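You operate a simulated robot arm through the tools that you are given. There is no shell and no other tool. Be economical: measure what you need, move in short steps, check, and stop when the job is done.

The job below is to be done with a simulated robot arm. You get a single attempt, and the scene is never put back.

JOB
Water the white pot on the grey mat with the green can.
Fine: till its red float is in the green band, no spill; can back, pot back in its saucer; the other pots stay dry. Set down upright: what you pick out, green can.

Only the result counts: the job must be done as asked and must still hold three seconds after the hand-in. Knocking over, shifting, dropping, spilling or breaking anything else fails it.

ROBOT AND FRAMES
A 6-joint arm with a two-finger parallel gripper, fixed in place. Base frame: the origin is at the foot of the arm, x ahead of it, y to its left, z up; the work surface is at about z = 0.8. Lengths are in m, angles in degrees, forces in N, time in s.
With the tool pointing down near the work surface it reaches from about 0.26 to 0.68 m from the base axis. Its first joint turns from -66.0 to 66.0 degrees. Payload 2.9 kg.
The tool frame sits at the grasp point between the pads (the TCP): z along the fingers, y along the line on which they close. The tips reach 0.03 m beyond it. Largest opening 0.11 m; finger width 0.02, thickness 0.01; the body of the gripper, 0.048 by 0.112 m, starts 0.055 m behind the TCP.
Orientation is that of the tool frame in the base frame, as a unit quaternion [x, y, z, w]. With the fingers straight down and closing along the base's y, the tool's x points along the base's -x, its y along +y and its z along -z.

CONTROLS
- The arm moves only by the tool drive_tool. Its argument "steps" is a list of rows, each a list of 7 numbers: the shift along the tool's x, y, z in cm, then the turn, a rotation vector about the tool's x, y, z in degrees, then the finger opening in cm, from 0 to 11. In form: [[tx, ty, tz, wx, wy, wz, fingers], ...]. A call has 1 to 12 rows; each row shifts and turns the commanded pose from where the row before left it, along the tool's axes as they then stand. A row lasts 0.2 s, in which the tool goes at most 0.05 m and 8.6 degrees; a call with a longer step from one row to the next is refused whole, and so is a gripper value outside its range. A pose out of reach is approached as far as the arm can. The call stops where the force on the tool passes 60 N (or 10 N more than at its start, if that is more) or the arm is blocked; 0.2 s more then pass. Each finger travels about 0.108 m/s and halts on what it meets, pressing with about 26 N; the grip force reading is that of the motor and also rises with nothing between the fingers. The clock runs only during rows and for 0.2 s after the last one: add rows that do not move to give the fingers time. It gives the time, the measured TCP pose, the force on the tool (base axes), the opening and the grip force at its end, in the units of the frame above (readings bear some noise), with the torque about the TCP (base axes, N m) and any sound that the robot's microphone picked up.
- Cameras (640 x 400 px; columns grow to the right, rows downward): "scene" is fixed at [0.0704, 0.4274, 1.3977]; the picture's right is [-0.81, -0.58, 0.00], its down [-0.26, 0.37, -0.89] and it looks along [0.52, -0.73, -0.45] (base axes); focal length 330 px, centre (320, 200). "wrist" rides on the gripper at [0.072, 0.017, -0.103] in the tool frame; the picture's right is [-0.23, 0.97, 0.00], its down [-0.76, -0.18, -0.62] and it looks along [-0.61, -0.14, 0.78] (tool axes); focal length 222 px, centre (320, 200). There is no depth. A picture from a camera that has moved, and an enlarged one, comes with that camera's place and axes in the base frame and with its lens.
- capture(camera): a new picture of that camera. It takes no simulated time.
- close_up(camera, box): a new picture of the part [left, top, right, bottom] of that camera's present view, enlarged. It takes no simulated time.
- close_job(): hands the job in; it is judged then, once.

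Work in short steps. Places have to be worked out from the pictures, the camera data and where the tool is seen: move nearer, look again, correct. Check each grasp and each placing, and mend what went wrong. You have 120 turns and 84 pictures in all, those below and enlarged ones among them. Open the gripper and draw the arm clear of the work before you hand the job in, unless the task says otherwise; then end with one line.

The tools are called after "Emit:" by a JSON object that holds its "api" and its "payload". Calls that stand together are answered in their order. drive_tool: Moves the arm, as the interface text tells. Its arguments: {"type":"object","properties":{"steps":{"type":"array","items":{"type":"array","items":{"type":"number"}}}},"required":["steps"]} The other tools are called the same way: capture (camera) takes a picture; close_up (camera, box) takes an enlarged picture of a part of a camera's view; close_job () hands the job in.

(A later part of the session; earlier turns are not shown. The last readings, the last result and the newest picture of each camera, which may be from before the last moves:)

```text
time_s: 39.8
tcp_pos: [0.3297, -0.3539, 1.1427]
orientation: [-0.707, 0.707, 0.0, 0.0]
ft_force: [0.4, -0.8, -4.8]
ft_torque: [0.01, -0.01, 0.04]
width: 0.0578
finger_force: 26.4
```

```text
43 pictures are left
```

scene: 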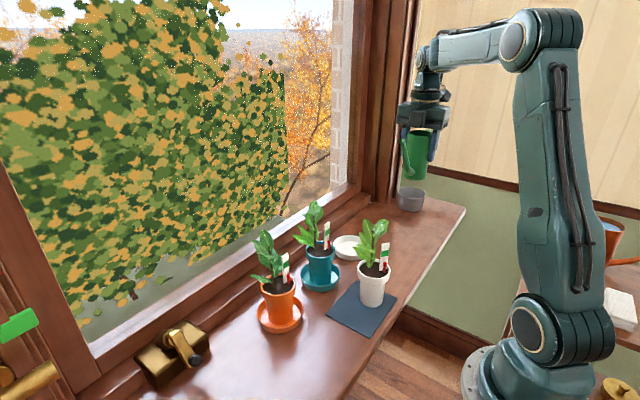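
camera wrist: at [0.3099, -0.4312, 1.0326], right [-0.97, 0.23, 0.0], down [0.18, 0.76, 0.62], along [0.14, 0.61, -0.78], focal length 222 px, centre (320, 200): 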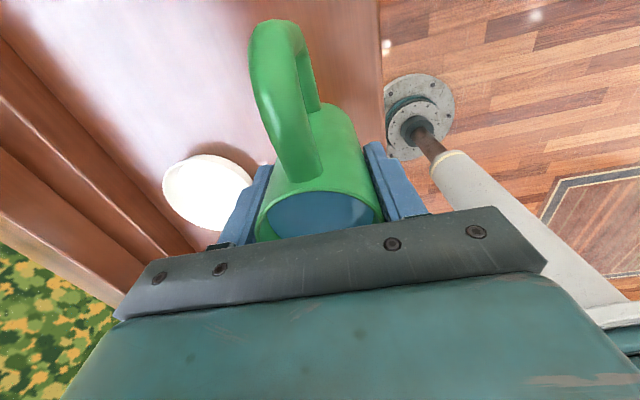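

Turning the can 180° in place, high above everything.

Emit:
{"api": "drive_tool", "payload": {"steps": [[0, 0, 0, 0, 0, 4, 3], [0, 0, 0, 0, 0, 7.5, 3], [0, 0, 0, 0, 0, 8.2, 3], [0, 0, 0, 0, 0, 8.2, 3], [0, 0, 0, 0, 0, 8.2, 3], [0, 0, 0, 0, 0, 8.2, 3], [0, 0, 0, 0, 0, 8.2, 3], [0, 0, 0, 0, 0, 8.2, 3], [0, 0, 0, 0, 0, 8.2, 3], [0, 0, 0, 0, 0, 8.2, 3], [0, 0, 0, 0, 0, 8.2, 3], [0, 0, 0, 0, 0, 8.2, 3]]}}

Emit:
{"api": "drive_tool", "payload": {"steps": [[0, 0, 0, 0, 0, 8.2, 3], [0, 0, 0, 0, 0, 8.2, 3], [0, 0, 0, 0, 0, 8.2, 3], [0, 0, 0, 0, 0, 8.2, 3], [0, 0, 0, 0, 0, 8.2, 3], [0, 0, 0, 0, 0, 8.2, 3], [0, 0, 0, 0, 0, 8.2, 3], [0, 0, 0, 0, 0, 8.2, 3], [0, 0, 0, 0, 0, 8.2, 3], [0, 0, 0, 0, 0, 7.7, 3], [0, 0, 0, 0, 0, 5, 3], [0, 0, 0, 0, 0, 0, 3]]}}

```text
time_s: 42.4
tcp_pos: [0.329, -0.3551, 1.1407]
orientation: [0.032, 0.999, 0.0, 0.0]
ft_force: [-0.5, 0.0, -3.9]
ft_torque: [-0.03, 0.01, -0.02]
width: 0.0577
finger_force: 25.6
```

```text
time_s: 45.0
tcp_pos: [0.33, -0.3564, 1.1402]
orientation: [0.707, 0.707, 0.0, 0.0]
ft_force: [-0.6, -0.2, -2.6]
ft_torque: [0.02, 0.01, 0.0]
width: 0.0579
finger_force: 26.1
```

Now I'll carry it over the pot's high side to the +y side at a raised height.

Emit:
{"api": "drive_tool", "payload": {"steps": [[1, -0.05, -1, 0, 0, 0, 3], [2.5, -0.08, -1, 0, 0, 0, 3], [3.8, -0.08, 0, 0, 0, 0, 3], [4.2, -0.08, 0, 0, 0, 0, 3], [4.2, -0.08, 0, 0, 0, 0, 3], [4.2, -0.08, 0, 0, 0, 0, 3], [4.2, -0.08, 0, 0, 0, 0, 3], [4.2, -0.08, 0, 0, 0, 0, 3], [4.2, -0.08, 0, 0, 0, 0, 3], [3.5, -0.08, 0, 0, 0, 0, 3], [2, -0.03, 0, 0, 0, 0, 3], [0.8, 0, 0, 0, 0, 0, 3]]}}

Emit:
{"api": "capture", "payload": {"camera": "scene"}}

```text
time_s: 47.6
tcp_pos: [0.3219, 0.031, 1.1601]
orientation: [0.707, 0.707, 0.0, 0.0]
ft_force: [-1.0, -0.5, -4.9]
ft_torque: [0.01, -0.03, 0.01]
width: 0.0578
finger_force: 26.2
```

```text
42 pictures are left
```

scene: 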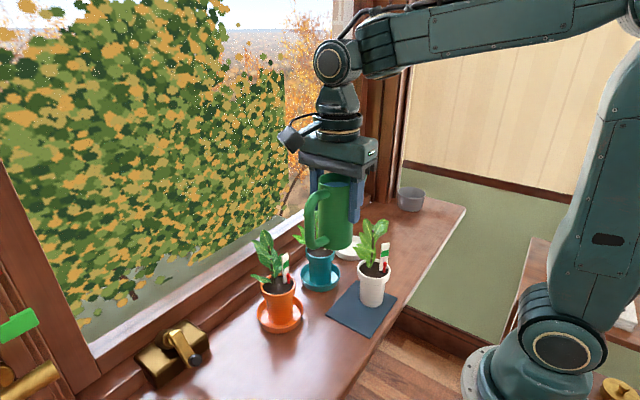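

Clear and steady. Descending on the +y side to spout-tip height of about 0.97.

Emit:
{"api": "drive_tool", "payload": {"steps": [[0, 0, 1.5, 0, 0, 0, 3], [0, 0, 3, 0, 0, 0, 3], [0, 0, 3.5, 0, 0, 0, 3], [0, 0, 4, 0, 0, 0, 3], [0, 0, 4, 0, 0, 0, 3], [0, 0, 3.5, 0, 0, 0, 3], [0, 0, 2.5, 0, 0, 0, 3], [0, 0, 1.4, 0, 0, 0, 3], [0, 0, 0.8, 0, 0, 0, 3], [0, 0, 0, 0, 0, 0, 3]]}}

Emit:
{"api": "close_up", "payload": {"camera": "scene", "box": [300, 200, 428, 300]}}

```text
time_s: 49.8
tcp_pos: [0.3211, 0.0343, 0.9182]
orientation: [0.707, 0.707, 0.0, 0.0]
ft_force: [0.5, 0.4, -4.0]
ft_torque: [0.0, -0.01, -0.01]
width: 0.0578
finger_force: 26.0
```

```text
4.00 times, centred on (364, 250) of scene
camera zoom: at [0.0705, 0.4274, 1.3977], right [-0.81, -0.58, 0.0], down [-0.26, 0.37, -0.89], along [0.52, -0.73, -0.45], focal length 1318 px, centre (144, 0)
```

zoom: 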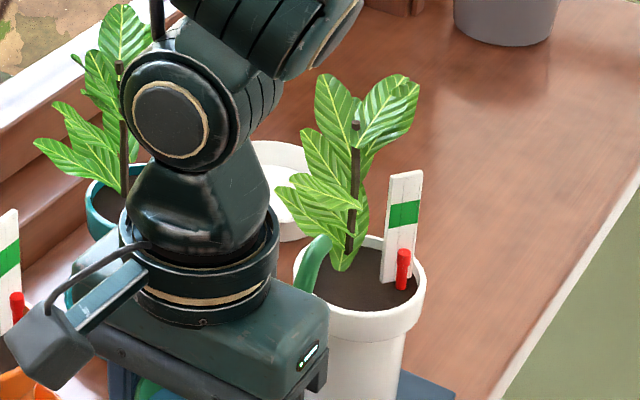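

The float stays visible. I'll advance about 4 cm toward -y so the tip sits over the open front soil.

Emit:
{"api": "drive_tool", "payload": {"steps": [[-0.6, -0.2, 0.2, 0, 0, 0, 3], [-1.2, -0.3, 0.2, 0, 0, 0, 3], [-1.3, 0, 0.2, 0, 0, 0, 3], [-0.8, 0, 0.2, 0, 0, 0, 3], [-0.3, 0, 0, 0, 0, 0, 3], [0, 0, 0, 0, 0, 0, 3]]}}

Emit:
{"api": "close_up", "payload": {"camera": "scene", "box": [332, 205, 428, 265]}}

```text
time_s: 51.2
tcp_pos: [0.3174, -0.0087, 0.9104]
orientation: [0.707, 0.707, 0.0, 0.0]
ft_force: [-0.2, -0.7, -4.0]
ft_torque: [-0.01, -0.02, -0.01]
width: 0.0576
finger_force: 25.7
```

```text
6.67 times, centred on (380, 235) of scene
camera zoom: at [0.0705, 0.4274, 1.3977], right [-0.81, -0.58, 0.0], down [-0.26, 0.37, -0.89], along [0.52, -0.73, -0.45], focal length 2197 px, centre (-80, -33)
```

zoom: 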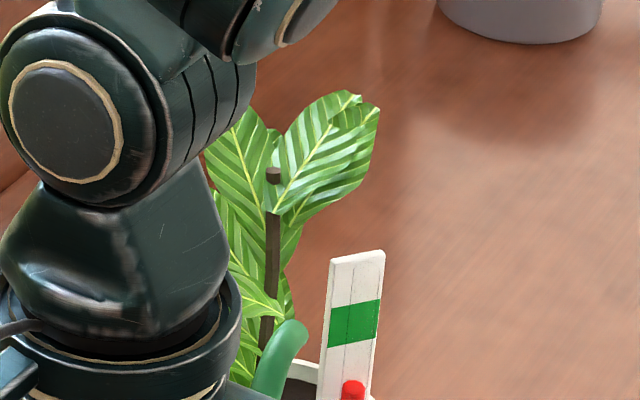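

The tip is at (0.317, -0.131, 0.964) over the soil, clear of marker and stem. I'll tilt 5° and check.

Emit:
{"api": "drive_tool", "payload": {"steps": [[0, 0, 0, 0, 1.5, 0, 3], [0, 0, 0, 0, 2, 0, 3], [0, 0, 0, 0, 1.5, 0, 3], [0, 0, 0, 0, 0, 0, 3]]}}

Emit:
{"api": "close_up", "payload": {"camera": "scene", "box": [340, 225, 420, 290]}}

```text
time_s: 52.2
tcp_pos: [0.3167, -0.0104, 0.9098]
orientation: [0.706, 0.707, 0.031, -0.03]
ft_force: [-0.1, -0.3, -4.0]
ft_torque: [0.01, 0.01, -0.02]
width: 0.0576
finger_force: 26.3
```

```text
6.15 times, centred on (380, 258) of scene
camera zoom: at [0.0705, 0.4274, 1.3977], right [-0.81, -0.58, 0.0], down [-0.26, 0.37, -0.89], along [0.52, -0.73, -0.45], focal length 2028 px, centre (-49, -154)
```

zoom: 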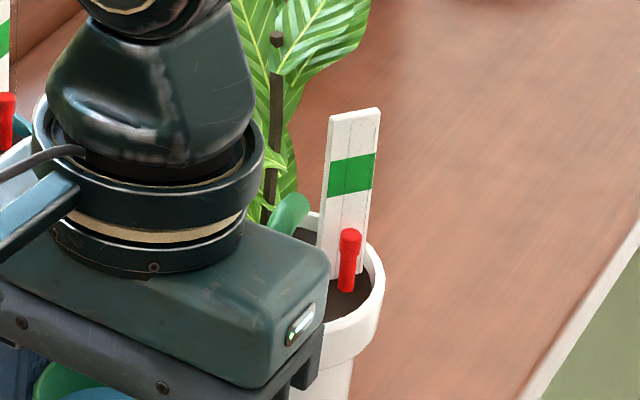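

No contact and no water yet. I'll tilt to 9°.

Emit:
{"api": "drive_tool", "payload": {"steps": [[0, 0, 0, 0, 1.5, 0, 3], [0, 0, 0, 0, 1.5, 0, 3], [0, 0, 0, 0, 1, 0, 3], [0, 0, 0, 0, 0, 0, 3], [0, 0, 0, 0, 0, 0, 3]]}}

Emit:
{"api": "close_up", "payload": {"camera": "scene", "box": [340, 225, 420, 290]}}

```text
time_s: 53.4
tcp_pos: [0.3179, -0.0091, 0.9107]
orientation: [0.705, 0.705, 0.055, -0.056]
ft_force: [0.4, 0.2, -4.0]
ft_torque: [-0.01, -0.02, 0.0]
width: 0.0576
finger_force: 26.3
```

```text
6.15 times, centred on (380, 258) of scene
camera zoom: at [0.0704, 0.4274, 1.3977], right [-0.81, -0.58, 0.0], down [-0.26, 0.37, -0.89], along [0.52, -0.73, -0.45], focal length 2028 px, centre (-49, -154)
```

zoom: 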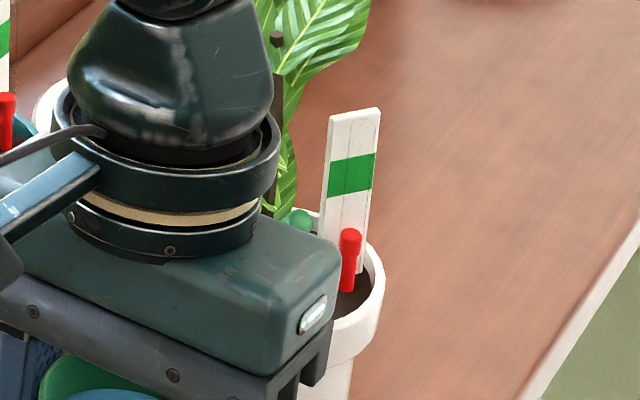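

No flow yet at 9°. Going to 12.5°, and I'll also check the water surface with the wrist camera.

Emit:
{"api": "drive_tool", "payload": {"steps": [[0, 0, 0, 0, 1.2, 0, 3], [0, 0, 0, 0, 1.2, 0, 3], [0, 0, 0, 0, 1.1, 0, 3], [0, 0, 0, 0, 0, 0, 3], [0, 0, 0, 0, 0, 0, 3]]}}

Emit:
{"api": "close_up", "payload": {"camera": "scene", "box": [340, 225, 420, 290]}}

Emit:
{"api": "capture", "payload": {"camera": "wrist"}}

```text
time_s: 54.6
tcp_pos: [0.3172, -0.0073, 0.9108]
orientation: [0.703, 0.703, 0.077, -0.077]
ft_force: [-0.9, -0.2, -3.9]
ft_torque: [-0.02, 0.01, -0.02]
width: 0.0575
finger_force: 26.0
```

```text
6.15 times, centred on (380, 258) of scene
camera zoom: at [0.0704, 0.4274, 1.3977], right [-0.81, -0.58, 0.0], down [-0.26, 0.37, -0.89], along [0.52, -0.73, -0.45], focal length 2028 px, centre (-49, -154)
```

zoom: 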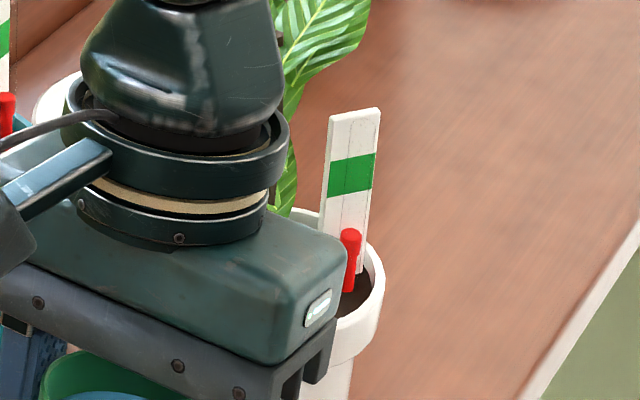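

```text
36 pictures are left
camera wrist: at [0.3345, 0.0401, 1.0264], right [0.97, -0.22, -0.05], down [-0.18, -0.88, 0.44], along [-0.14, -0.42, -0.89], focal length 222 px, centre (320, 200)
```

wrist: 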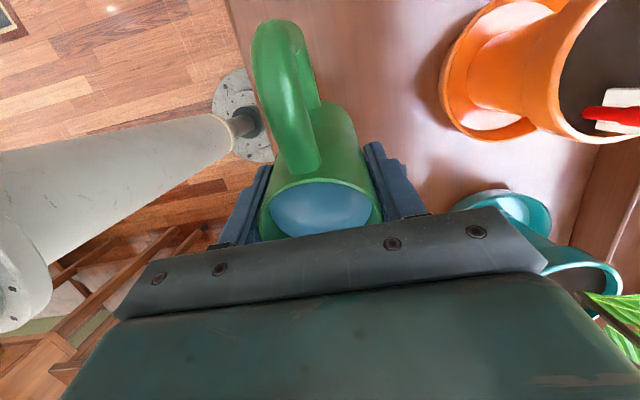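

Still no float change. Estimated flow starts around 12–14°, so I'll go to 14° and wait.

Emit:
{"api": "drive_tool", "payload": {"steps": [[0, 0, 0, 0, 0.8, 0, 3], [0, 0, 0, 0, 0.7, 0, 3], [0, 0, 0, 0, 0, 0, 3], [0, 0, 0, 0, 0, 0, 3], [0, 0, 0, 0, 0, 0, 3]]}}

Emit:
{"api": "close_up", "payload": {"camera": "scene", "box": [340, 225, 420, 290]}}

Emit:
{"api": "close_up", "payload": {"camera": "wrist", "box": [220, 130, 420, 255]}}

```text
time_s: 55.8
tcp_pos: [0.3166, -0.0097, 0.9101]
orientation: [0.701, 0.702, 0.086, -0.087]
ft_force: [0.2, 0.1, -4.9]
ft_torque: [0.01, -0.01, 0.01]
width: 0.0575
finger_force: 26.2
```

```text
6.15 times, centred on (380, 258) of scene
camera zoom: at [0.0704, 0.4274, 1.3977], right [-0.81, -0.58, 0.0], down [-0.26, 0.37, -0.89], along [0.52, -0.73, -0.45], focal length 2028 px, centre (-49, -154)
```

zoom: 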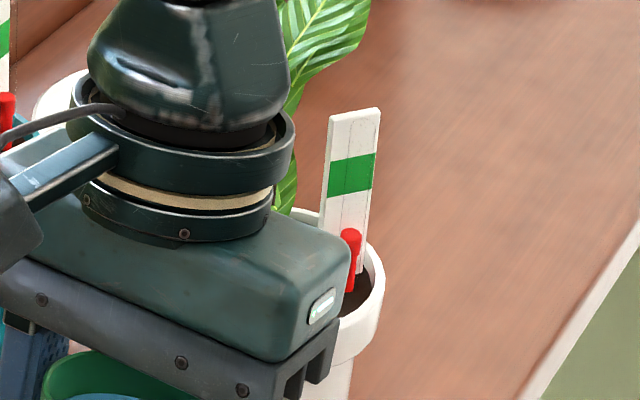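

```text
3.20 times, centred on (320, 192) of wrist
camera zoom: at [0.3342, 0.0373, 1.0278], right [0.97, -0.22, -0.06], down [-0.18, -0.89, 0.42], along [-0.14, -0.4, -0.91], focal length 711 px, centre (320, 224)
```

zoom: 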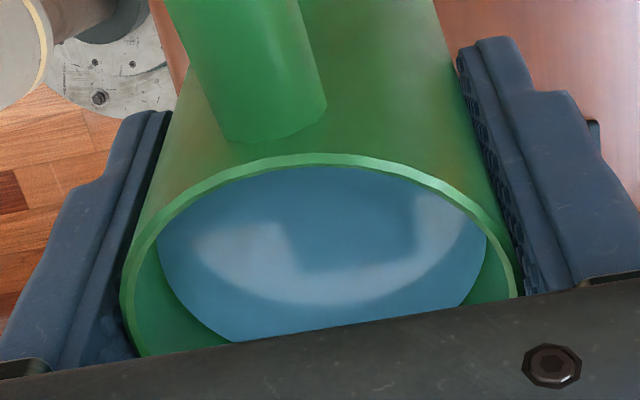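

Rechecking the first views, the water sits about 1.5 cm below the rim: flow should start near 14–15° and rim overflow only near 29°. I'll go to 16.5° and wait.

Emit:
{"api": "drive_tool", "payload": {"steps": [[0, 0, 0, 0, 0.8, 0, 3], [0, 0, 0, 0, 0.8, 0, 3], [0, 0, 0, 0, 0.9, 0, 3], [0, 0, 0, 0, 0, 0, 3], [0, 0, 0, 0, 0, 0, 3], [0, 0, 0, 0, 0, 0, 3]]}}

Emit:
{"api": "close_up", "payload": {"camera": "scene", "box": [340, 225, 420, 290]}}

```text
time_s: 57.2
tcp_pos: [0.3181, -0.0098, 0.9112]
orientation: [0.7, 0.7, 0.101, -0.102]
ft_force: [-0.2, 0.1, -4.4]
ft_torque: [-0.05, 0.0, -0.02]
width: 0.0576
finger_force: 26.0
```

```text
6.15 times, centred on (380, 258) of scene
camera zoom: at [0.0704, 0.4274, 1.3977], right [-0.81, -0.58, 0.0], down [-0.26, 0.37, -0.89], along [0.52, -0.73, -0.45], focal length 2028 px, centre (-49, -154)
```

zoom: 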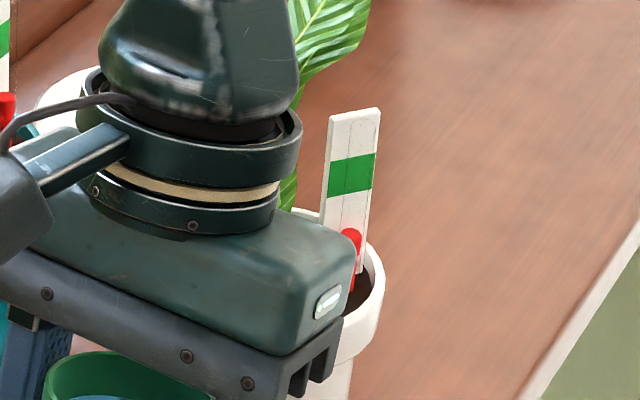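

No flow yet, and the spout underside is getting close to the pot rim. I'll raise 1.2 cm first, then tilt on, raising 0.23 cm per degree to hold the tip height.

Emit:
{"api": "drive_tool", "payload": {"steps": [[0.17, 0, -0.58, 0, 0, 0, 3], [0.17, 0, -0.58, 0, 0, 0, 3], [0.07, 0, -0.22, 0, 1, 0, 3], [0.07, 0, -0.22, 0, 1, 0, 3], [0, 0, 0, 0, 0, 0, 3], [0, 0, 0, 0, 0, 0, 3], [0, 0, 0, 0, 0, 0, 3]]}}

Emit:
{"api": "close_up", "payload": {"camera": "scene", "box": [340, 225, 420, 290]}}

```text
time_s: 58.8
tcp_pos: [0.3178, -0.0088, 0.9275]
orientation: [0.698, 0.697, 0.114, -0.114]
ft_force: [-0.3, 0.0, -3.8]
ft_torque: [-0.05, 0.02, -0.02]
width: 0.0577
finger_force: 26.0
```

```text
6.15 times, centred on (380, 258) of scene
camera zoom: at [0.0704, 0.4274, 1.3977], right [-0.81, -0.58, 0.0], down [-0.26, 0.37, -0.89], along [0.52, -0.73, -0.45], focal length 2028 px, centre (-49, -154)
```

zoom: 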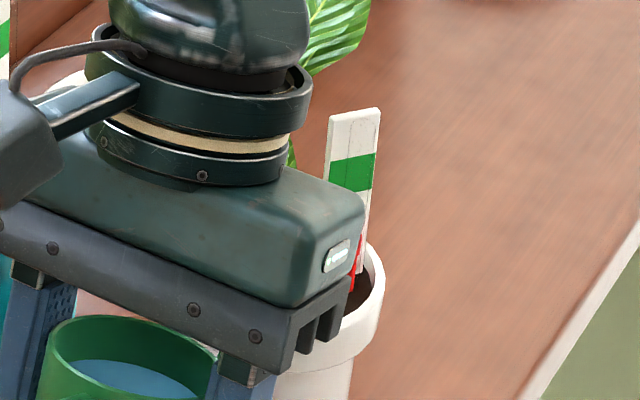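

Still no flow, and the hand now hides the float. I'll shift 1.2 cm toward +y for view and rim clearance, then tilt 3° more.

Emit:
{"api": "drive_tool", "payload": {"steps": [[0.57, 0, 0.19, 0, 0, 0, 3], [0.57, 0, 0.19, 0, 0, 0, 3], [0.08, 0, -0.22, 0, 1, 0, 3], [0.08, 0, -0.22, 0, 1, 0, 3], [0.08, 0, -0.22, 0, 1, 0, 3], [0, 0, 0, 0, 0, 0, 3], [0, 0, 0, 0, 0, 0, 3], [0, 0, 0, 0, 0, 0, 3]]}}

Emit:
{"api": "close_up", "payload": {"camera": "scene", "box": [330, 225, 410, 290]}}

```text
time_s: 60.6
tcp_pos: [0.3159, 0.003, 0.9345]
orientation: [0.695, 0.695, 0.131, -0.132]
ft_force: [0.7, 1.0, -2.8]
ft_torque: [-0.02, 0.0, -0.02]
width: 0.0577
finger_force: 26.3
```

```text
6.15 times, centred on (370, 258) of scene
camera zoom: at [0.0704, 0.4274, 1.3977], right [-0.81, -0.58, 0.0], down [-0.26, 0.37, -0.89], along [0.52, -0.73, -0.45], focal length 2028 px, centre (12, -154)
```

zoom: 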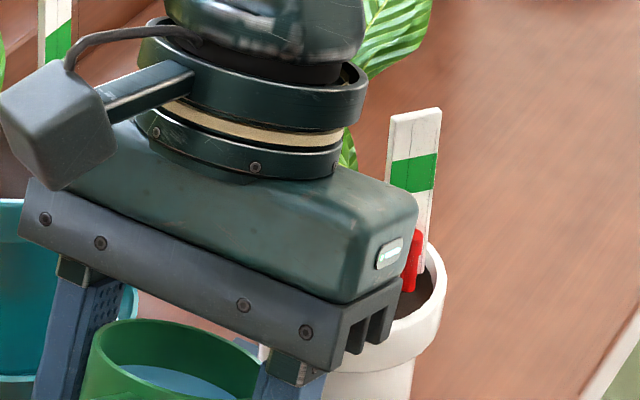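

Float unchanged at 21.5°. Going to 25°.

Emit:
{"api": "drive_tool", "payload": {"steps": [[0.08, 0, -0.22, 0, 1, 0, 3], [0.08, 0, -0.22, 0, 1, 0, 3], [0.08, 0, -0.2, 0, 1.5, 0, 3], [0, 0, 0, 0, 0, 0, 3], [0, 0, 0, 0, 0, 0, 3], [0, 0, 0, 0, 0, 0, 3]]}}

Emit:
{"api": "close_up", "payload": {"camera": "scene", "box": [330, 225, 410, 290]}}

```text
time_s: 62.0
tcp_pos: [0.3171, 0.0034, 0.9407]
orientation: [0.69, 0.691, 0.152, -0.153]
ft_force: [0.0, -0.6, -4.0]
ft_torque: [-0.03, -0.01, -0.04]
width: 0.0573
finger_force: 26.3
```

```text
6.15 times, centred on (370, 258) of scene
camera zoom: at [0.0704, 0.4274, 1.3977], right [-0.81, -0.58, 0.0], down [-0.26, 0.37, -0.89], along [0.52, -0.73, -0.45], focal length 2028 px, centre (12, -154)
```

zoom: 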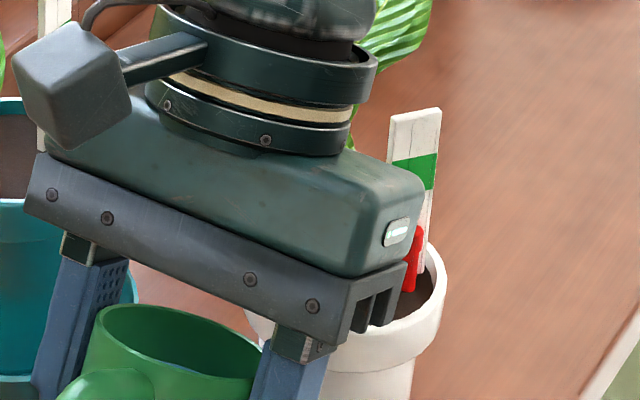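

The float top may have risen a hair. I'll hold one second and compare.

Emit:
{"api": "drive_tool", "payload": {"steps": [[0, 0, 0, 0, 0, 0, 3], [0, 0, 0, 0, 0, 0, 3], [0, 0, 0, 0, 0, 0, 3], [0, 0, 0, 0, 0, 0, 3]]}}

Emit:
{"api": "close_up", "payload": {"camera": "scene", "box": [362, 230, 402, 280]}}

```text
time_s: 63.0
tcp_pos: [0.3164, 0.0023, 0.9403]
orientation: [0.69, 0.69, 0.153, -0.154]
ft_force: [-0.2, 0.3, -4.1]
ft_torque: [-0.04, 0.01, 0.0]
width: 0.0577
finger_force: 25.7
```

```text
8.00 times, centred on (382, 255) of scene
camera zoom: at [0.0704, 0.4274, 1.3977], right [-0.81, -0.58, 0.0], down [-0.26, 0.37, -0.89], along [0.52, -0.73, -0.45], focal length 2637 px, centre (-176, -240)
```

zoom: 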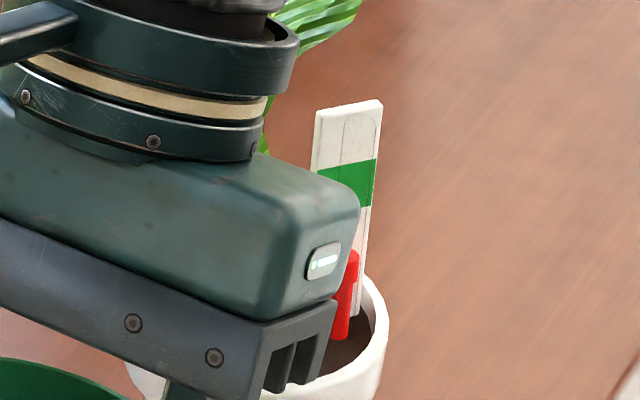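

Not clearly rising (about 0.5 px). I'll tilt to 28° in small steps.

Emit:
{"api": "drive_tool", "payload": {"steps": [[0.1, 0, -0.2, 0, 1, 0, 3], [0.1, 0, -0.2, 0, 1, 0, 3], [0.1, 0, -0.2, 0, 1, 0, 3], [0, 0, 0, 0, 0, 0, 3], [0, 0, 0, 0, 0, 0, 3], [0, 0, 0, 0, 0, 0, 3]]}}

Emit:
{"api": "close_up", "payload": {"camera": "scene", "box": [362, 230, 402, 280]}}

Emit:
{"api": "capture", "payload": {"camera": "wrist"}}

```text
time_s: 64.4
tcp_pos: [0.3169, 0.0027, 0.9483]
orientation: [0.686, 0.686, 0.171, -0.171]
ft_force: [-0.4, 0.4, -3.1]
ft_torque: [-0.03, 0.01, 0.01]
width: 0.0578
finger_force: 26.0
```

```text
8.00 times, centred on (382, 255) of scene
camera zoom: at [0.0704, 0.4274, 1.3977], right [-0.81, -0.58, 0.0], down [-0.26, 0.37, -0.89], along [0.52, -0.73, -0.45], focal length 2637 px, centre (-176, -240)
```

zoom: 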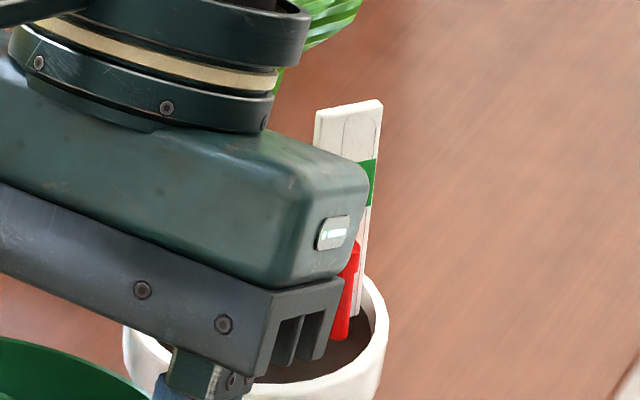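

```text
27 pictures are left
camera wrist: at [0.3345, 0.0192, 1.0732], right [0.97, -0.2, -0.11], down [-0.18, -0.97, 0.19], along [-0.14, -0.17, -0.98], focal length 222 px, centre (320, 200)
```

wrist: 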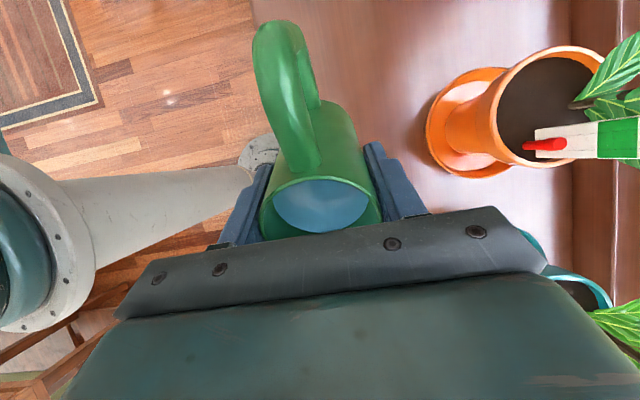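

The float is now rising (top at 240 versus 250), so water is flowing. I'll hold for about one second and measure the rate.

Emit:
{"api": "drive_tool", "payload": {"steps": [[0, 0, 0, 0, 0, 0, 3], [0, 0, 0, 0, 0, 0, 3], [0, 0, 0, 0, 0, 0, 3], [0, 0, 0, 0, 0, 0, 3], [0, 0, 0, 0, 0, 0, 3]]}}

Emit:
{"api": "close_up", "payload": {"camera": "scene", "box": [362, 230, 402, 280]}}

```text
time_s: 65.6
tcp_pos: [0.3169, 0.0029, 0.9492]
orientation: [0.686, 0.686, 0.172, -0.171]
ft_force: [0.0, 0.9, -2.9]
ft_torque: [-0.01, 0.01, 0.03]
width: 0.0576
finger_force: 26.5
```

```text
8.00 times, centred on (382, 255) of scene
camera zoom: at [0.0704, 0.4274, 1.3977], right [-0.81, -0.58, 0.0], down [-0.26, 0.37, -0.89], along [0.52, -0.73, -0.45], focal length 2637 px, centre (-176, -240)
```

zoom: 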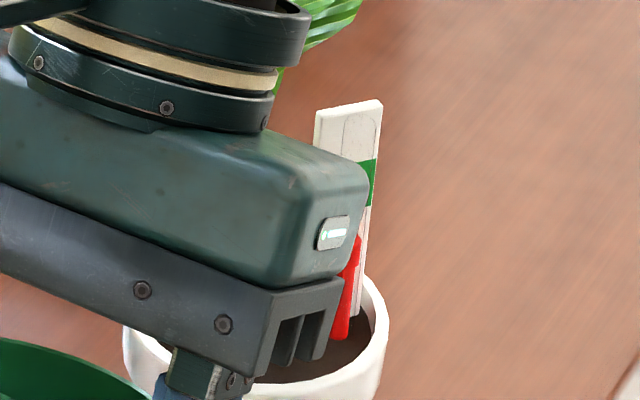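

Flow slows as the can level reaches the tip. I'll tilt 3° more, shifting slightly +x to keep the float in view.

Emit:
{"api": "drive_tool", "payload": {"steps": [[0.11, 0.25, -0.2, 0, 1, 0, 3], [0.11, 0.25, -0.2, 0, 1, 0, 3], [0.11, 0.1, -0.2, 0, 1, 0, 3], [0, 0, 0, 0, 0, 0, 3], [0, 0, 0, 0, 0, 0, 3], [0, 0, 0, 0, 0, 0, 3], [0, 0, 0, 0, 0, 0, 3]]}}

Emit:
{"api": "close_up", "payload": {"camera": "scene", "box": [362, 230, 402, 280]}}

```text
time_s: 67.2
tcp_pos: [0.324, 0.0021, 0.9542]
orientation: [0.682, 0.681, 0.189, -0.189]
ft_force: [0.4, 0.4, -3.7]
ft_torque: [-0.04, 0.01, 0.03]
width: 0.0577
finger_force: 25.7
```

```text
8.00 times, centred on (382, 255) of scene
camera zoom: at [0.0704, 0.4274, 1.3977], right [-0.81, -0.58, 0.0], down [-0.26, 0.37, -0.89], along [0.52, -0.73, -0.45], focal length 2637 px, centre (-176, -240)
```

zoom: 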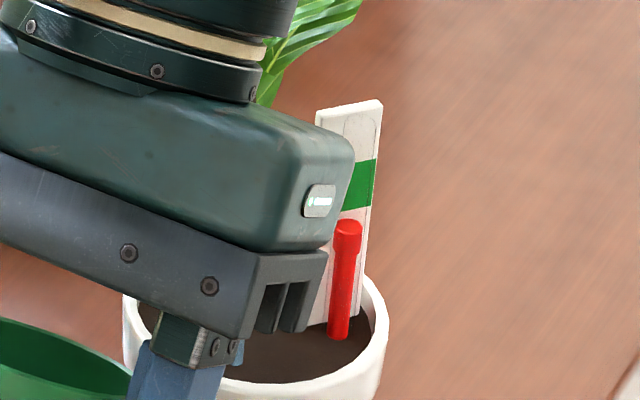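

Now a clear view: float cap top at 218, band about 165–210. Tilting 3° more.

Emit:
{"api": "drive_tool", "payload": {"steps": [[0.12, 0, -0.2, 0, 1, 0, 3], [0.12, 0, -0.2, 0, 1, 0, 3], [0.12, 0, -0.2, 0, 1, 0, 3], [0, 0, 0, 0, 0, 0, 3], [0, 0, 0, 0, 0, 0, 3], [0, 0, 0, 0, 0, 0, 3]]}}

Emit:
{"api": "close_up", "payload": {"camera": "scene", "box": [362, 230, 402, 280]}}

```text
time_s: 68.6
tcp_pos: [0.3236, 0.0018, 0.9624]
orientation: [0.677, 0.675, 0.208, -0.206]
ft_force: [0.4, 0.9, -3.2]
ft_torque: [-0.04, -0.01, 0.02]
width: 0.0576
finger_force: 26.1
```

```text
8.00 times, centred on (382, 255) of scene
camera zoom: at [0.0704, 0.4274, 1.3977], right [-0.81, -0.58, 0.0], down [-0.26, 0.37, -0.89], along [0.52, -0.73, -0.45], focal length 2637 px, centre (-176, -240)
```

zoom: 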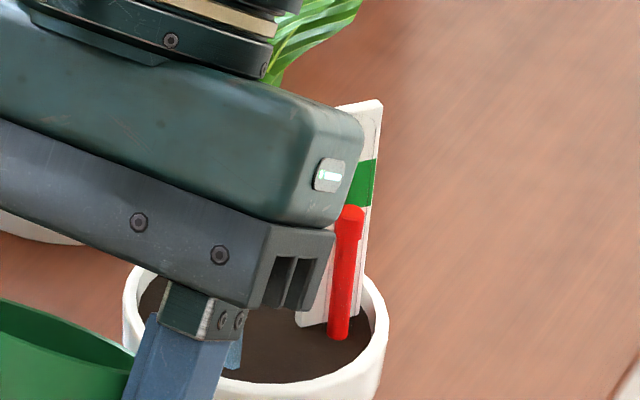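

Cap top at 204. Allowing for the view angle, I want it near 186. Tilting 2° more and holding.

Emit:
{"api": "drive_tool", "payload": {"steps": [[0.13, 0, -0.19, 0, 1, 0, 3], [0.13, 0, -0.19, 0, 1, 0, 3], [0, 0, 0, 0, 0, 0, 3], [0, 0, 0, 0, 0, 0, 3], [0, 0, 0, 0, 0, 0, 3]]}}

Emit:
{"api": "close_up", "payload": {"camera": "scene", "box": [362, 230, 402, 280]}}

```text
time_s: 69.8
tcp_pos: [0.3238, 0.0027, 0.9661]
orientation: [0.672, 0.673, 0.219, -0.219]
ft_force: [0.3, -0.3, -3.2]
ft_torque: [-0.04, 0.01, -0.04]
width: 0.0577
finger_force: 26.2
```

```text
8.00 times, centred on (382, 255) of scene
camera zoom: at [0.0704, 0.4274, 1.3977], right [-0.81, -0.58, 0.0], down [-0.26, 0.37, -0.89], along [0.52, -0.73, -0.45], focal length 2637 px, centre (-176, -240)
```

zoom: 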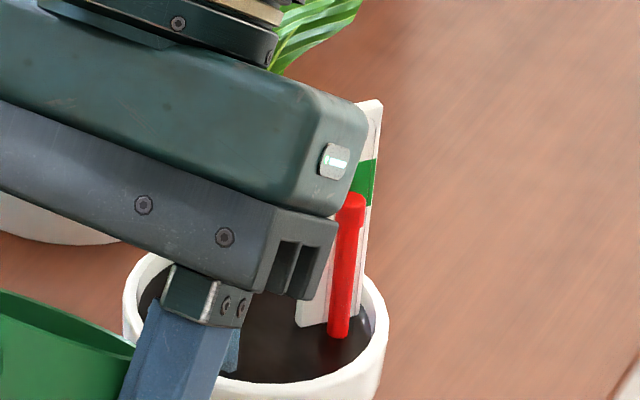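

Cap top is at 192, entering the band. I'll hold 0.8 s, then tilt back 8° to stop the flow and inspect.

Emit:
{"api": "drive_tool", "payload": {"steps": [[0, 0, 0, 0, 0, 0, 3], [0, 0, 0, 0, 0, 0, 3], [0, 0, 0, 0, 0, 0, 3], [0, 0, 0, 0, 0, 0, 3], [0, 0, 0, 0, -3, 0, 3], [0, 0, 0, 0, -5, 0, 3], [0, 0, 0, 0, -5, 0, 3], [0, 0, 0, 0, 0, 0, 3], [0, 0, 0, 0, 0, 0, 3], [0, 0, 0, 0, 0, 0, 3]]}}

Emit:
{"api": "close_up", "payload": {"camera": "scene", "box": [362, 230, 402, 280]}}

```text
time_s: 72.0
tcp_pos: [0.3237, 0.0009, 0.9661]
orientation: [0.693, 0.693, 0.141, -0.14]
ft_force: [-0.1, 0.0, -3.5]
ft_torque: [-0.02, -0.01, -0.02]
width: 0.0578
finger_force: 26.0
```

```text
8.00 times, centred on (382, 255) of scene
camera zoom: at [0.0704, 0.4274, 1.3977], right [-0.81, -0.58, 0.0], down [-0.26, 0.37, -0.89], along [0.52, -0.73, -0.45], focal length 2637 px, centre (-176, -240)
```

zoom: 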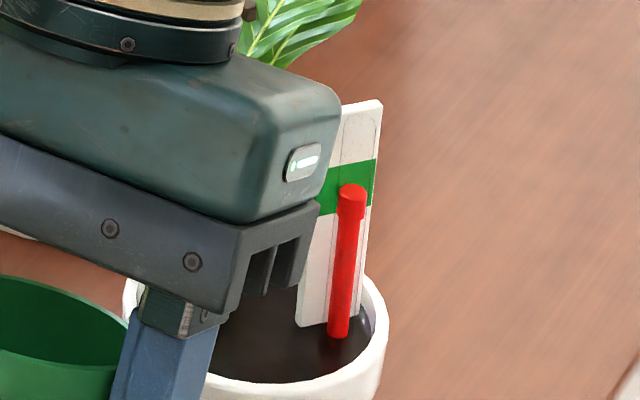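

The float cap now sits well inside the green band and the flow has stopped. I'll back the can away +y and bring it upright.

Emit:
{"api": "drive_tool", "payload": {"steps": [[0.7, 0, 0.3, 0, -2, 0, 3], [1.38, 0, 0.55, 0, -2, 0, 3], [1.4, 0, 0.5, 0, -3, 0, 3], [1.0, 0, 0.3, 0, -4, 0, 3], [0.5, 0, 0, 0, -5, 0, 3], [0, 0, 0, 0, -4, 0, 3], [0, 0, 0, 0, -3, 0, 3], [0, 0, 0, 0, 0, 0, 3]]}}

Emit:
{"api": "close_up", "payload": {"camera": "scene", "box": [310, 225, 422, 315]}}

```text
time_s: 73.8
tcp_pos: [0.3237, 0.0556, 0.967]
orientation: [0.707, 0.707, 0.0, 0.0]
ft_force: [-0.2, -0.1, -3.5]
ft_torque: [0.01, 0.06, -0.02]
width: 0.0579
finger_force: 26.1
```

```text
4.44 times, centred on (366, 270) of scene
camera zoom: at [0.0704, 0.4275, 1.3977], right [-0.81, -0.58, 0.0], down [-0.26, 0.37, -0.89], along [0.52, -0.73, -0.45], focal length 1465 px, centre (116, -111)
```

zoom: 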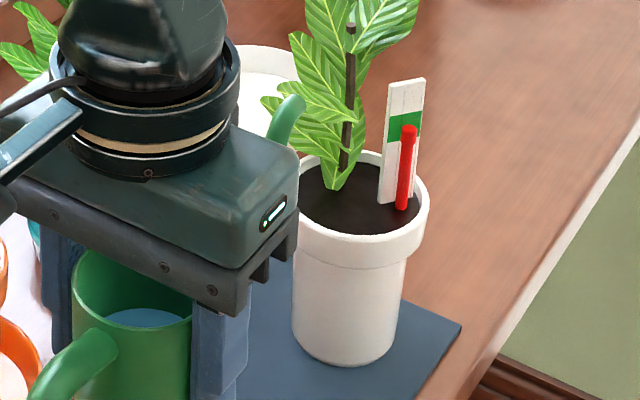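

No spill is visible, the pot is steady and the float is mid-band. I'll raise the can and carry it back over to the -y side.

Emit:
{"api": "drive_tool", "payload": {"steps": [[0, 0, -1.5, 0, 0, 0, 3], [0, 0, -3, 0, 0, 0, 3], [0, 0, -4, 0, 0, 0, 3], [0, 0, -4, 0, 0, 0, 3], [0, 0, -4, 0, 0, 0, 3], [0, 0, -2.5, 0, 0, 0, 3], [0, 0, -1, 0, 0, 0, 3]]}}

Emit:
{"api": "drive_tool", "payload": {"steps": [[-1, 0, 0, 0, 0, 0, 3], [-2.5, 0, 0, 0, 0, 0, 3], [-4, 0, 0, 0, 0, 0, 3], [-4.4, 0, 0, 0, 0, 0, 3], [-4.4, 0, 0, 0, 0, 0, 3], [-4.4, 0, 0, 0, 0, 0, 3], [-4.4, 0, 0, 0, 0, 0, 3], [-4.4, 0.1, 0, 0, 0, 0, 3], [-4.4, 0.1, 0, 0, 0, 0, 3], [-4, 0.1, 0, 0, 0, 0, 3], [-2.2, 0.2, 0, 0, 0, 0, 3], [-1, 0.1, 0, 0, 0, 0, 3]]}}

Emit:
{"api": "drive_tool", "payload": {"steps": [[0, 0, 0, 0, 0, -4, 3], [0, 0, 0, 0, 0, -7.5, 3], [0, 0, 0, 0, 0, -8.2, 3], [0, 0, 0, 0, 0, -8.2, 3], [0, 0, 0, 0, 0, -8.2, 3], [0, 0, 0, 0, 0, -8.2, 3], [0, 0, 0, 0, 0, -8.2, 3], [0, 0, 0, 0, 0, -8.2, 3], [0, 0, 0, 0, 0, -8.2, 3], [0, 0, 0, 0, 0, -8.2, 3], [0, 0, 0, 0, 0, -8.2, 3], [0, 0, 0, 0, 0, -8.2, 3]]}}

Emit:
{"api": "drive_tool", "payload": {"steps": [[0, 0, 0, 0, 0, -8.2, 3], [0, 0, 0, 0, 0, -8.2, 3], [0, 0, 0, 0, 0, -8.2, 3], [0, 0, 0, 0, 0, -8.2, 3], [0, 0, 0, 0, 0, -8.2, 3], [0, 0, 0, 0, 0, -8.2, 3], [0, 0, 0, 0, 0, -8.2, 3], [0, 0, 0, 0, 0, -8.2, 3], [0, 0, 0, 0, 0, -8.2, 3], [0, 0, 0, 0, 0, -7.7, 3], [0, 0, 0, 0, 0, -5, 3], [0, 0, 0, 0, 0, 0, 3]]}}

Emit:
{"api": "capture", "payload": {"camera": "scene"}}

```text
time_s: 75.4
tcp_pos: [0.3244, 0.0537, 1.1649]
orientation: [0.707, 0.707, -0.001, 0.0]
ft_force: [-0.5, 0.4, -3.4]
ft_torque: [0.0, 0.01, 0.01]
width: 0.0579
finger_force: 26.4
```

```text
time_s: 78.0
tcp_pos: [0.3287, -0.3577, 1.1677]
orientation: [0.707, 0.707, 0.0, -0.002]
ft_force: [0.1, -0.3, -3.9]
ft_torque: [-0.02, 0.0, -0.01]
width: 0.0578
finger_force: 26.1
```

```text
time_s: 80.6
tcp_pos: [0.329, -0.3571, 1.167]
orientation: [-0.032, 0.999, 0.0, 0.0]
ft_force: [-1.0, -0.6, -2.8]
ft_torque: [-0.01, 0.01, 0.02]
width: 0.0574
finger_force: 26.2
```

```text
time_s: 83.2
tcp_pos: [0.3296, -0.3568, 1.1667]
orientation: [0.708, -0.707, 0.0, -0.001]
ft_force: [-0.3, 0.1, -3.6]
ft_torque: [0.02, -0.01, 0.0]
width: 0.0576
finger_force: 25.9
```

```text
20 pictures are left
```

scene: 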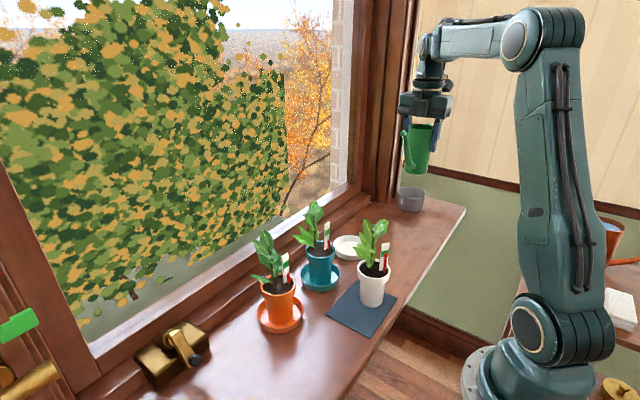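

The can is back on its side of the sill. I'll move over its original spot and descend to about 3 cm above the surface.

Emit:
{"api": "drive_tool", "payload": {"steps": [[1, -0.25, 0, 0, 0, 0, 3], [2.5, -0.6, 0, 0, 0, 0, 3], [3.5, -0.9, 0, 0, 0, 0, 3], [3, -0.7, 0, 0, 0, 0, 3], [1.7, -0.4, 0, 0, 0, 0, 3], [0.7, -0.2, 1, 0, 0, 0, 3], [0, 0, 3, 0, 0, 0, 3], [0, 0, 4.5, 0, 0, 0, 3], [0, 0, 4.5, 0, 0, 0, 3], [0, 0, 4.5, 0, 0, 0, 3], [0, 0, 4, 0, 0, 0, 3], [0, 0, 2, 0, 0, 0, 3]]}}

Emit:
{"api": "close_up", "payload": {"camera": "scene", "box": [340, 150, 468, 250]}}

```text
time_s: 85.8
tcp_pos: [0.36, -0.4807, 0.9313]
orientation: [-0.707, 0.707, -0.001, 0.0]
ft_force: [-0.4, 0.4, -3.0]
ft_torque: [0.02, -0.03, 0.01]
width: 0.0578
finger_force: 26.6
```

```text
4.00 times, centred on (404, 200) of scene
camera zoom: at [0.0704, 0.4274, 1.3977], right [-0.81, -0.58, 0.0], down [-0.26, 0.37, -0.89], along [0.52, -0.73, -0.45], focal length 1318 px, centre (-16, 200)
```

zoom: 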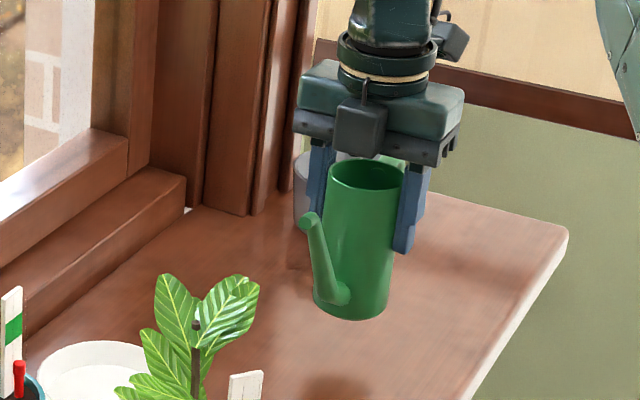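

The can looks upright but has slid about 1.5 cm down in the grip, so contact is expected near TCP z of about 0.892. I'll lower carefully.

Emit:
{"api": "drive_tool", "payload": {"steps": [[0, 0, 1, 0, 0, 0, 3], [0, 0, 1, 0, 0, 0, 3], [0, 0, 0.7, 0, 0, 0, 3], [0, 0, 0, 0, 0, 0, 3]]}}

Emit:
{"api": "close_up", "payload": {"camera": "scene", "box": [360, 180, 456, 250]}}

```text
time_s: 86.8
tcp_pos: [0.361, -0.4796, 0.9042]
orientation: [-0.707, 0.707, 0.001, 0.0]
ft_force: [1.8, 0.4, -3.5]
ft_torque: [-0.02, -0.02, 0.02]
width: 0.0577
finger_force: 26.0
```

```text
5.71 times, centred on (408, 215) of scene
camera zoom: at [0.0704, 0.4274, 1.3977], right [-0.81, -0.58, 0.0], down [-0.26, 0.37, -0.89], along [0.52, -0.73, -0.45], focal length 1883 px, centre (-183, 114)
```

zoom: 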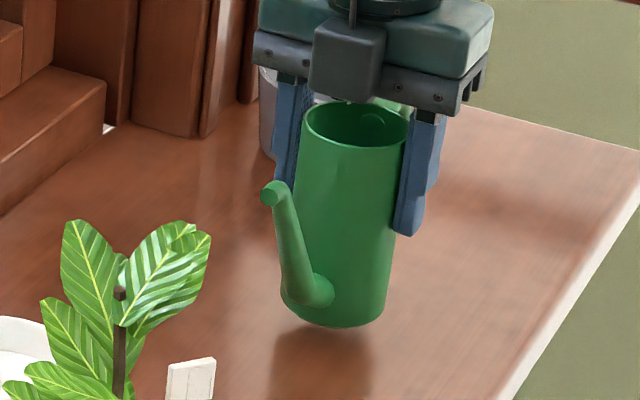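

Upright, about 1.4 cm above the surface. I'll lower 1.1 cm, then creep.

Emit:
{"api": "drive_tool", "payload": {"steps": [[0, 0, 0.6, 0, 0, 0, 3], [0, 0, 0.5, 0, 0, 0, 3], [0, 0, 0, 0, 0, 0, 3]]}}

Emit:
{"api": "drive_tool", "payload": {"steps": [[0, 0, 0.15, 0, 0, 0, 3], [0, 0, 0, 0, 0, 0, 3]]}}

Emit:
{"api": "drive_tool", "payload": {"steps": [[0, 0, 0.15, 0, 0, 0, 3], [0, 0, 0, 0, 0, 0, 3]]}}

```text
time_s: 87.6
tcp_pos: [0.3604, -0.4797, 0.8936]
orientation: [-0.707, 0.707, 0.0, -0.001]
ft_force: [-0.1, -0.5, -3.4]
ft_torque: [-0.02, -0.03, 0.0]
width: 0.0578
finger_force: 26.1
```

```text
time_s: 88.2
tcp_pos: [0.3596, -0.4805, 0.8931]
orientation: [-0.707, 0.707, 0.0, 0.0]
ft_force: [0.4, -0.8, -3.8]
ft_torque: [0.02, 0.01, 0.0]
width: 0.0576
finger_force: 26.2
```

```text
time_s: 88.8
tcp_pos: [0.3598, -0.4799, 0.8904]
orientation: [-0.707, 0.707, 0.0, 0.0]
ft_force: [-0.3, 0.4, -3.3]
ft_torque: [0.01, 0.03, -0.02]
width: 0.0577
finger_force: 25.7
```

Still hanging at 0.8904, so I'll keep creeping down.

Emit:
{"api": "drive_tool", "payload": {"steps": [[0, 0, 0.15, 0, 0, 0, 3], [0, 0, 0, 0, 0, 0, 3]]}}

Emit:
{"api": "drive_tool", "payload": {"steps": [[0, 0, 0.15, 0, 0, 0, 3], [0, 0, 0, 0, 0, 0, 3]]}}

```text
time_s: 89.4
tcp_pos: [0.3595, -0.4808, 0.8885]
orientation: [0.707, -0.707, 0.0, 0.001]
ft_force: [-0.1, 0.5, -1.5]
ft_torque: [0.0, 0.05, -0.02]
width: 0.0577
finger_force: 25.8
```

```text
time_s: 90.0
tcp_pos: [0.3591, -0.4804, 0.8895]
orientation: [0.707, -0.707, 0.001, 0.0]
ft_force: [-2.7, 6.2, 14.0]
ft_torque: [0.09, 0.5, -0.1]
width: 0.0578
finger_force: 26.3
```

Contact. I'll back off 1 mm and open gently.

Emit:
{"api": "drive_tool", "payload": {"steps": [[0, 0, -0.1, 0, 0, 0, 3], [0, 0, 0, 0, 0, 0, 3], [0, 0, 0, 0, 0, 0, 5.5], [0, 0, 0, 0, 0, 0, 6.2], [0, 0, 0, 0, 0, 0, 7], [0, 0, 0, 0, 0, 0, 8.5], [0, 0, 0, 0, 0, 0, 10], [0, 0, 0, 0, 0, 0, 11], [0, 0, 0, 0, 0, 0, 11]]}}

Emit:
{"api": "close_up", "payload": {"camera": "scene", "box": [360, 180, 456, 250]}}

```text
time_s: 92.0
tcp_pos: [0.3596, -0.4798, 0.8879]
orientation: [-0.706, 0.708, 0.001, 0.0]
ft_force: [-1.0, -0.5, -0.4]
ft_torque: [0.01, 0.0, -0.02]
width: 0.1101
finger_force: 0.1
```

```text
5.71 times, centred on (408, 215) of scene
camera zoom: at [0.0704, 0.4274, 1.3977], right [-0.81, -0.58, 0.0], down [-0.26, 0.37, -0.89], along [0.52, -0.73, -0.45], focal length 1883 px, centre (-183, 114)
```

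zoom: 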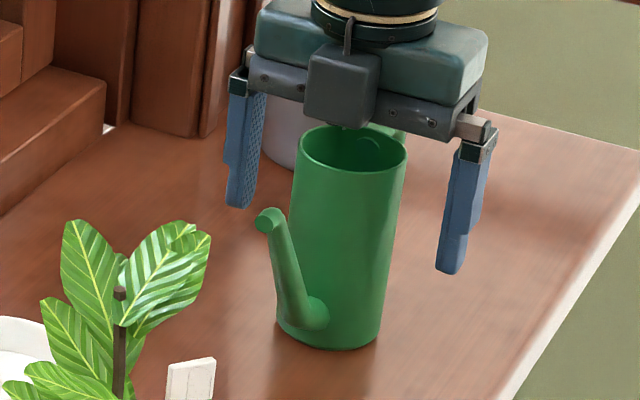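

The can stands exactly at its original spot, upright. I'll rise straight up and return the hand over the +y side, then turn it back to the pot-grasp orientation.

Emit:
{"api": "drive_tool", "payload": {"steps": [[0, 0, -2, 0, 0, 0, 11], [0, 0, -4, 0, 0, 0, 11], [0, 0, -4.5, 0, 0, 0, 11], [0, 0, -4.5, 0, 0, 0, 11], [0, 0, -4.5, 0, 0, 0, 11], [0, 0, -4.5, 0, 0, 0, 11]]}}

Emit:
{"api": "drive_tool", "payload": {"steps": [[-4.63, 0.63, 0, 0, 0, 0, 11], [-4.63, 0.63, 0, 0, 0, 0, 11], [-4.63, 0.63, 0, 0, 0, 0, 11], [-4.63, 0.63, 0, 0, 0, 0, 11], [-4.63, 0.63, 0, 0, 0, 0, 11], [-4.63, 0.63, 0, 0, 0, 0, 11], [-4.63, 0.63, 0, 0, 0, 0, 11], [-4.63, 0.63, 0, 0, 0, 0, 11], [-4.63, 0.62, 0, 0, 0, 0, 11]]}}

Emit:
{"api": "drive_tool", "payload": {"steps": [[0, 0, 0, 0, 0, 8.25, 11], [0, 0, 0, 0, 0, 8.25, 11], [0, 0, 0, 0, 0, 8.25, 11], [0, 0, 0, 0, 0, 8.25, 11], [0, 0, 0, 0, 0, 8.25, 11], [0, 0, 0, 0, 0, 8.25, 11], [0, 0, 0, 0, 0, 8.25, 11], [0, 0, 0, 0, 0, 8.25, 11], [0, 0, 0, 0, 0, 8.25, 11], [0, 0, 0, 0, 0, 8.25, 11]]}}

Emit:
{"api": "drive_tool", "payload": {"steps": [[0, 0, 0, 0, 0, 8.25, 11], [0, 0, 0, 0, 0, 8.25, 11], [0, 0, 0, 0, 0, 8.25, 11], [0, 0, 0, 0, 0, 8.25, 11], [0, 0, 0, 0, 0, 8.25, 11], [0, 0, 0, 0, 0, 8.25, 11], [0, 0, 0, 0, 0, 8.25, 11], [0, 0, 0, 0, 0, 8.25, 11], [0, 0, 0, 0, 0, 8.25, 11], [0, 0, 0, 0, 0, 8.25, 11]]}}

Emit:
{"api": "close_up", "payload": {"camera": "scene", "box": [320, 208, 448, 318]}}

```text
time_s: 93.4
tcp_pos: [0.3593, -0.4803, 1.1284]
orientation: [-0.707, 0.708, 0.001, -0.001]
ft_force: [0.6, 0.5, -0.3]
ft_torque: [0.02, 0.0, 0.01]
width: 0.11
finger_force: 0.1
```

```text
time_s: 95.4
tcp_pos: [0.3014, -0.0616, 1.1307]
orientation: [0.707, -0.707, 0.0, -0.001]
ft_force: [0.1, 0.3, -0.5]
ft_torque: [-0.02, 0.01, 0.02]
width: 0.1098
finger_force: 0.1
```

```text
time_s: 97.6
tcp_pos: [0.3036, -0.0635, 1.1288]
orientation: [-0.065, 0.998, 0.0, -0.001]
ft_force: [0.1, -0.5, 0.0]
ft_torque: [0.03, 0.0, 0.0]
width: 0.1101
finger_force: 0.1
```

```text
time_s: 99.8
tcp_pos: [0.3046, -0.0618, 1.1277]
orientation: [0.61, 0.792, -0.001, 0.0]
ft_force: [-0.2, 0.5, -0.7]
ft_torque: [0.0, 0.0, -0.02]
width: 0.1098
finger_force: 0.1
```

```text
3.64 times, centred on (384, 263) of scene
camera zoom: at [0.0704, 0.4274, 1.3977], right [-0.81, -0.58, 0.0], down [-0.26, 0.37, -0.89], along [0.52, -0.73, -0.45], focal length 1198 px, centre (87, -29)
```

zoom: 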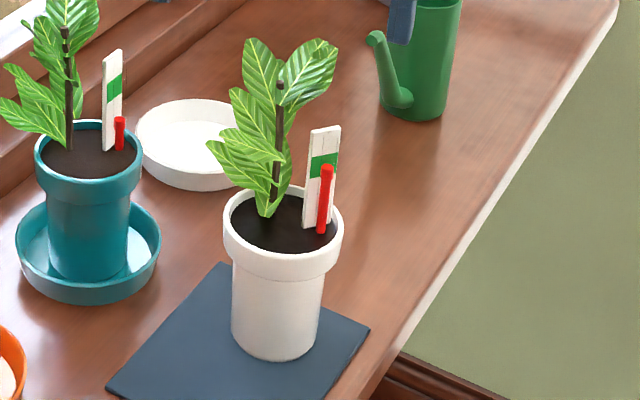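

The pot is back exactly where I set it, the float is mid-band, and the can stands clear. I'll pitch the hand again and descend along the reverse of the withdrawal path.

Emit:
{"api": "drive_tool", "payload": {"steps": [[0, 0, 0, 0, -8.125, 0, 11], [0, 0, 0, 0, -8.125, 0, 11], [0, 0, 0, 0, -8.125, 0, 11], [0, 0, 0, 0, -8.125, 0, 11], [0, 0, 0, 0, -8.125, 0, 11], [0, 0, 0, 0, -8.125, 0, 11], [0, 0, 0, 0, -8.125, 0, 11], [0, 0, 0, 0, -8.125, 0, 11]]}}

Emit:
{"api": "drive_tool", "payload": {"steps": [[4.08, 0, 1.9, 0, 0, 0, 11], [4.08, 0, 1.9, 0, 0, 0, 11], [4.08, 0, 1.9, 0, 0, 0, 11], [4.08, 0, 1.9, 0, 0, 0, 11], [4.08, 0, 1.9, 0, 0, 0, 11], [1.5, 0, 0.7, 0, 0, 0, 11]]}}

Emit:
{"api": "capture", "payload": {"camera": "wrist"}}

```text
time_s: 101.6
tcp_pos: [0.3033, -0.064, 1.1297]
orientation: [0.513, 0.67, -0.326, 0.427]
ft_force: [0.6, 0.1, -0.2]
ft_torque: [0.03, 0.02, -0.01]
width: 0.1099
finger_force: 0.0
```

```text
time_s: 103.0
tcp_pos: [0.3046, -0.0637, 0.8862]
orientation: [0.513, 0.669, -0.327, 0.427]
ft_force: [-0.5, -0.1, -0.5]
ft_torque: [0.0, 0.01, -0.01]
width: 0.1099
finger_force: 0.0
```

```text
15 pictures are left
camera wrist: at [0.2875, 0.0628, 0.8646], right [0.97, 0.16, 0.21], down [-0.23, 0.19, 0.95], along [0.11, -0.97, 0.22], focal length 222 px, centre (320, 200)
```

wrist: 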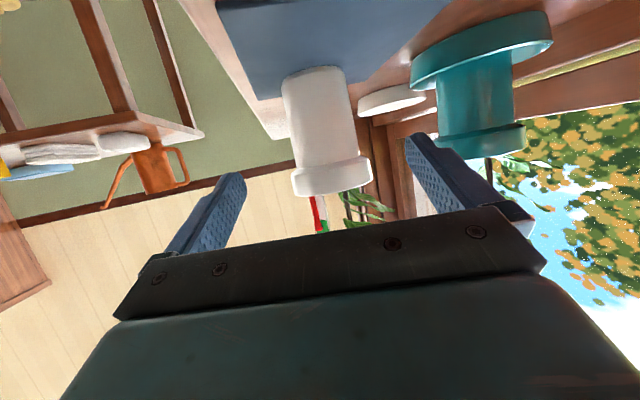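

Pot collar centred ahead. Advancing 8.9 cm and checking.

Emit:
{"api": "drive_tool", "payload": {"steps": [[-1.25, 0, 2.68, 0, 0, 0, 11], [-1.25, -0.05, 2.68, 0, 0, 0, 11], [-1.25, -0.05, 2.68, 0, 0, 0, 11], [0, 0, 0, 0, 0, 0, 11]]}}

Emit:
{"api": "capture", "payload": {"camera": "wrist"}}

```text
time_s: 104.0
tcp_pos: [0.3255, -0.1486, 0.8873]
orientation: [0.514, 0.669, -0.327, 0.426]
ft_force: [-0.2, 0.3, -0.6]
ft_torque: [0.01, 0.01, 0.02]
width: 0.1101
finger_force: 0.1
```

```text
14 pictures are left
camera wrist: at [0.3092, -0.0228, 0.8656], right [0.97, 0.16, 0.21], down [-0.23, 0.19, 0.95], along [0.11, -0.97, 0.22], focal length 222 px, centre (320, 200)
```

wrist: 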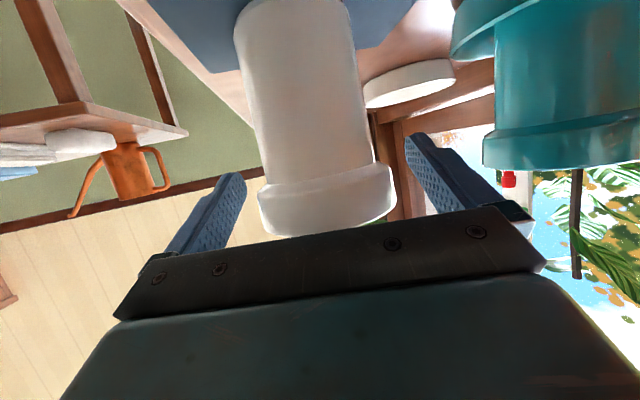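

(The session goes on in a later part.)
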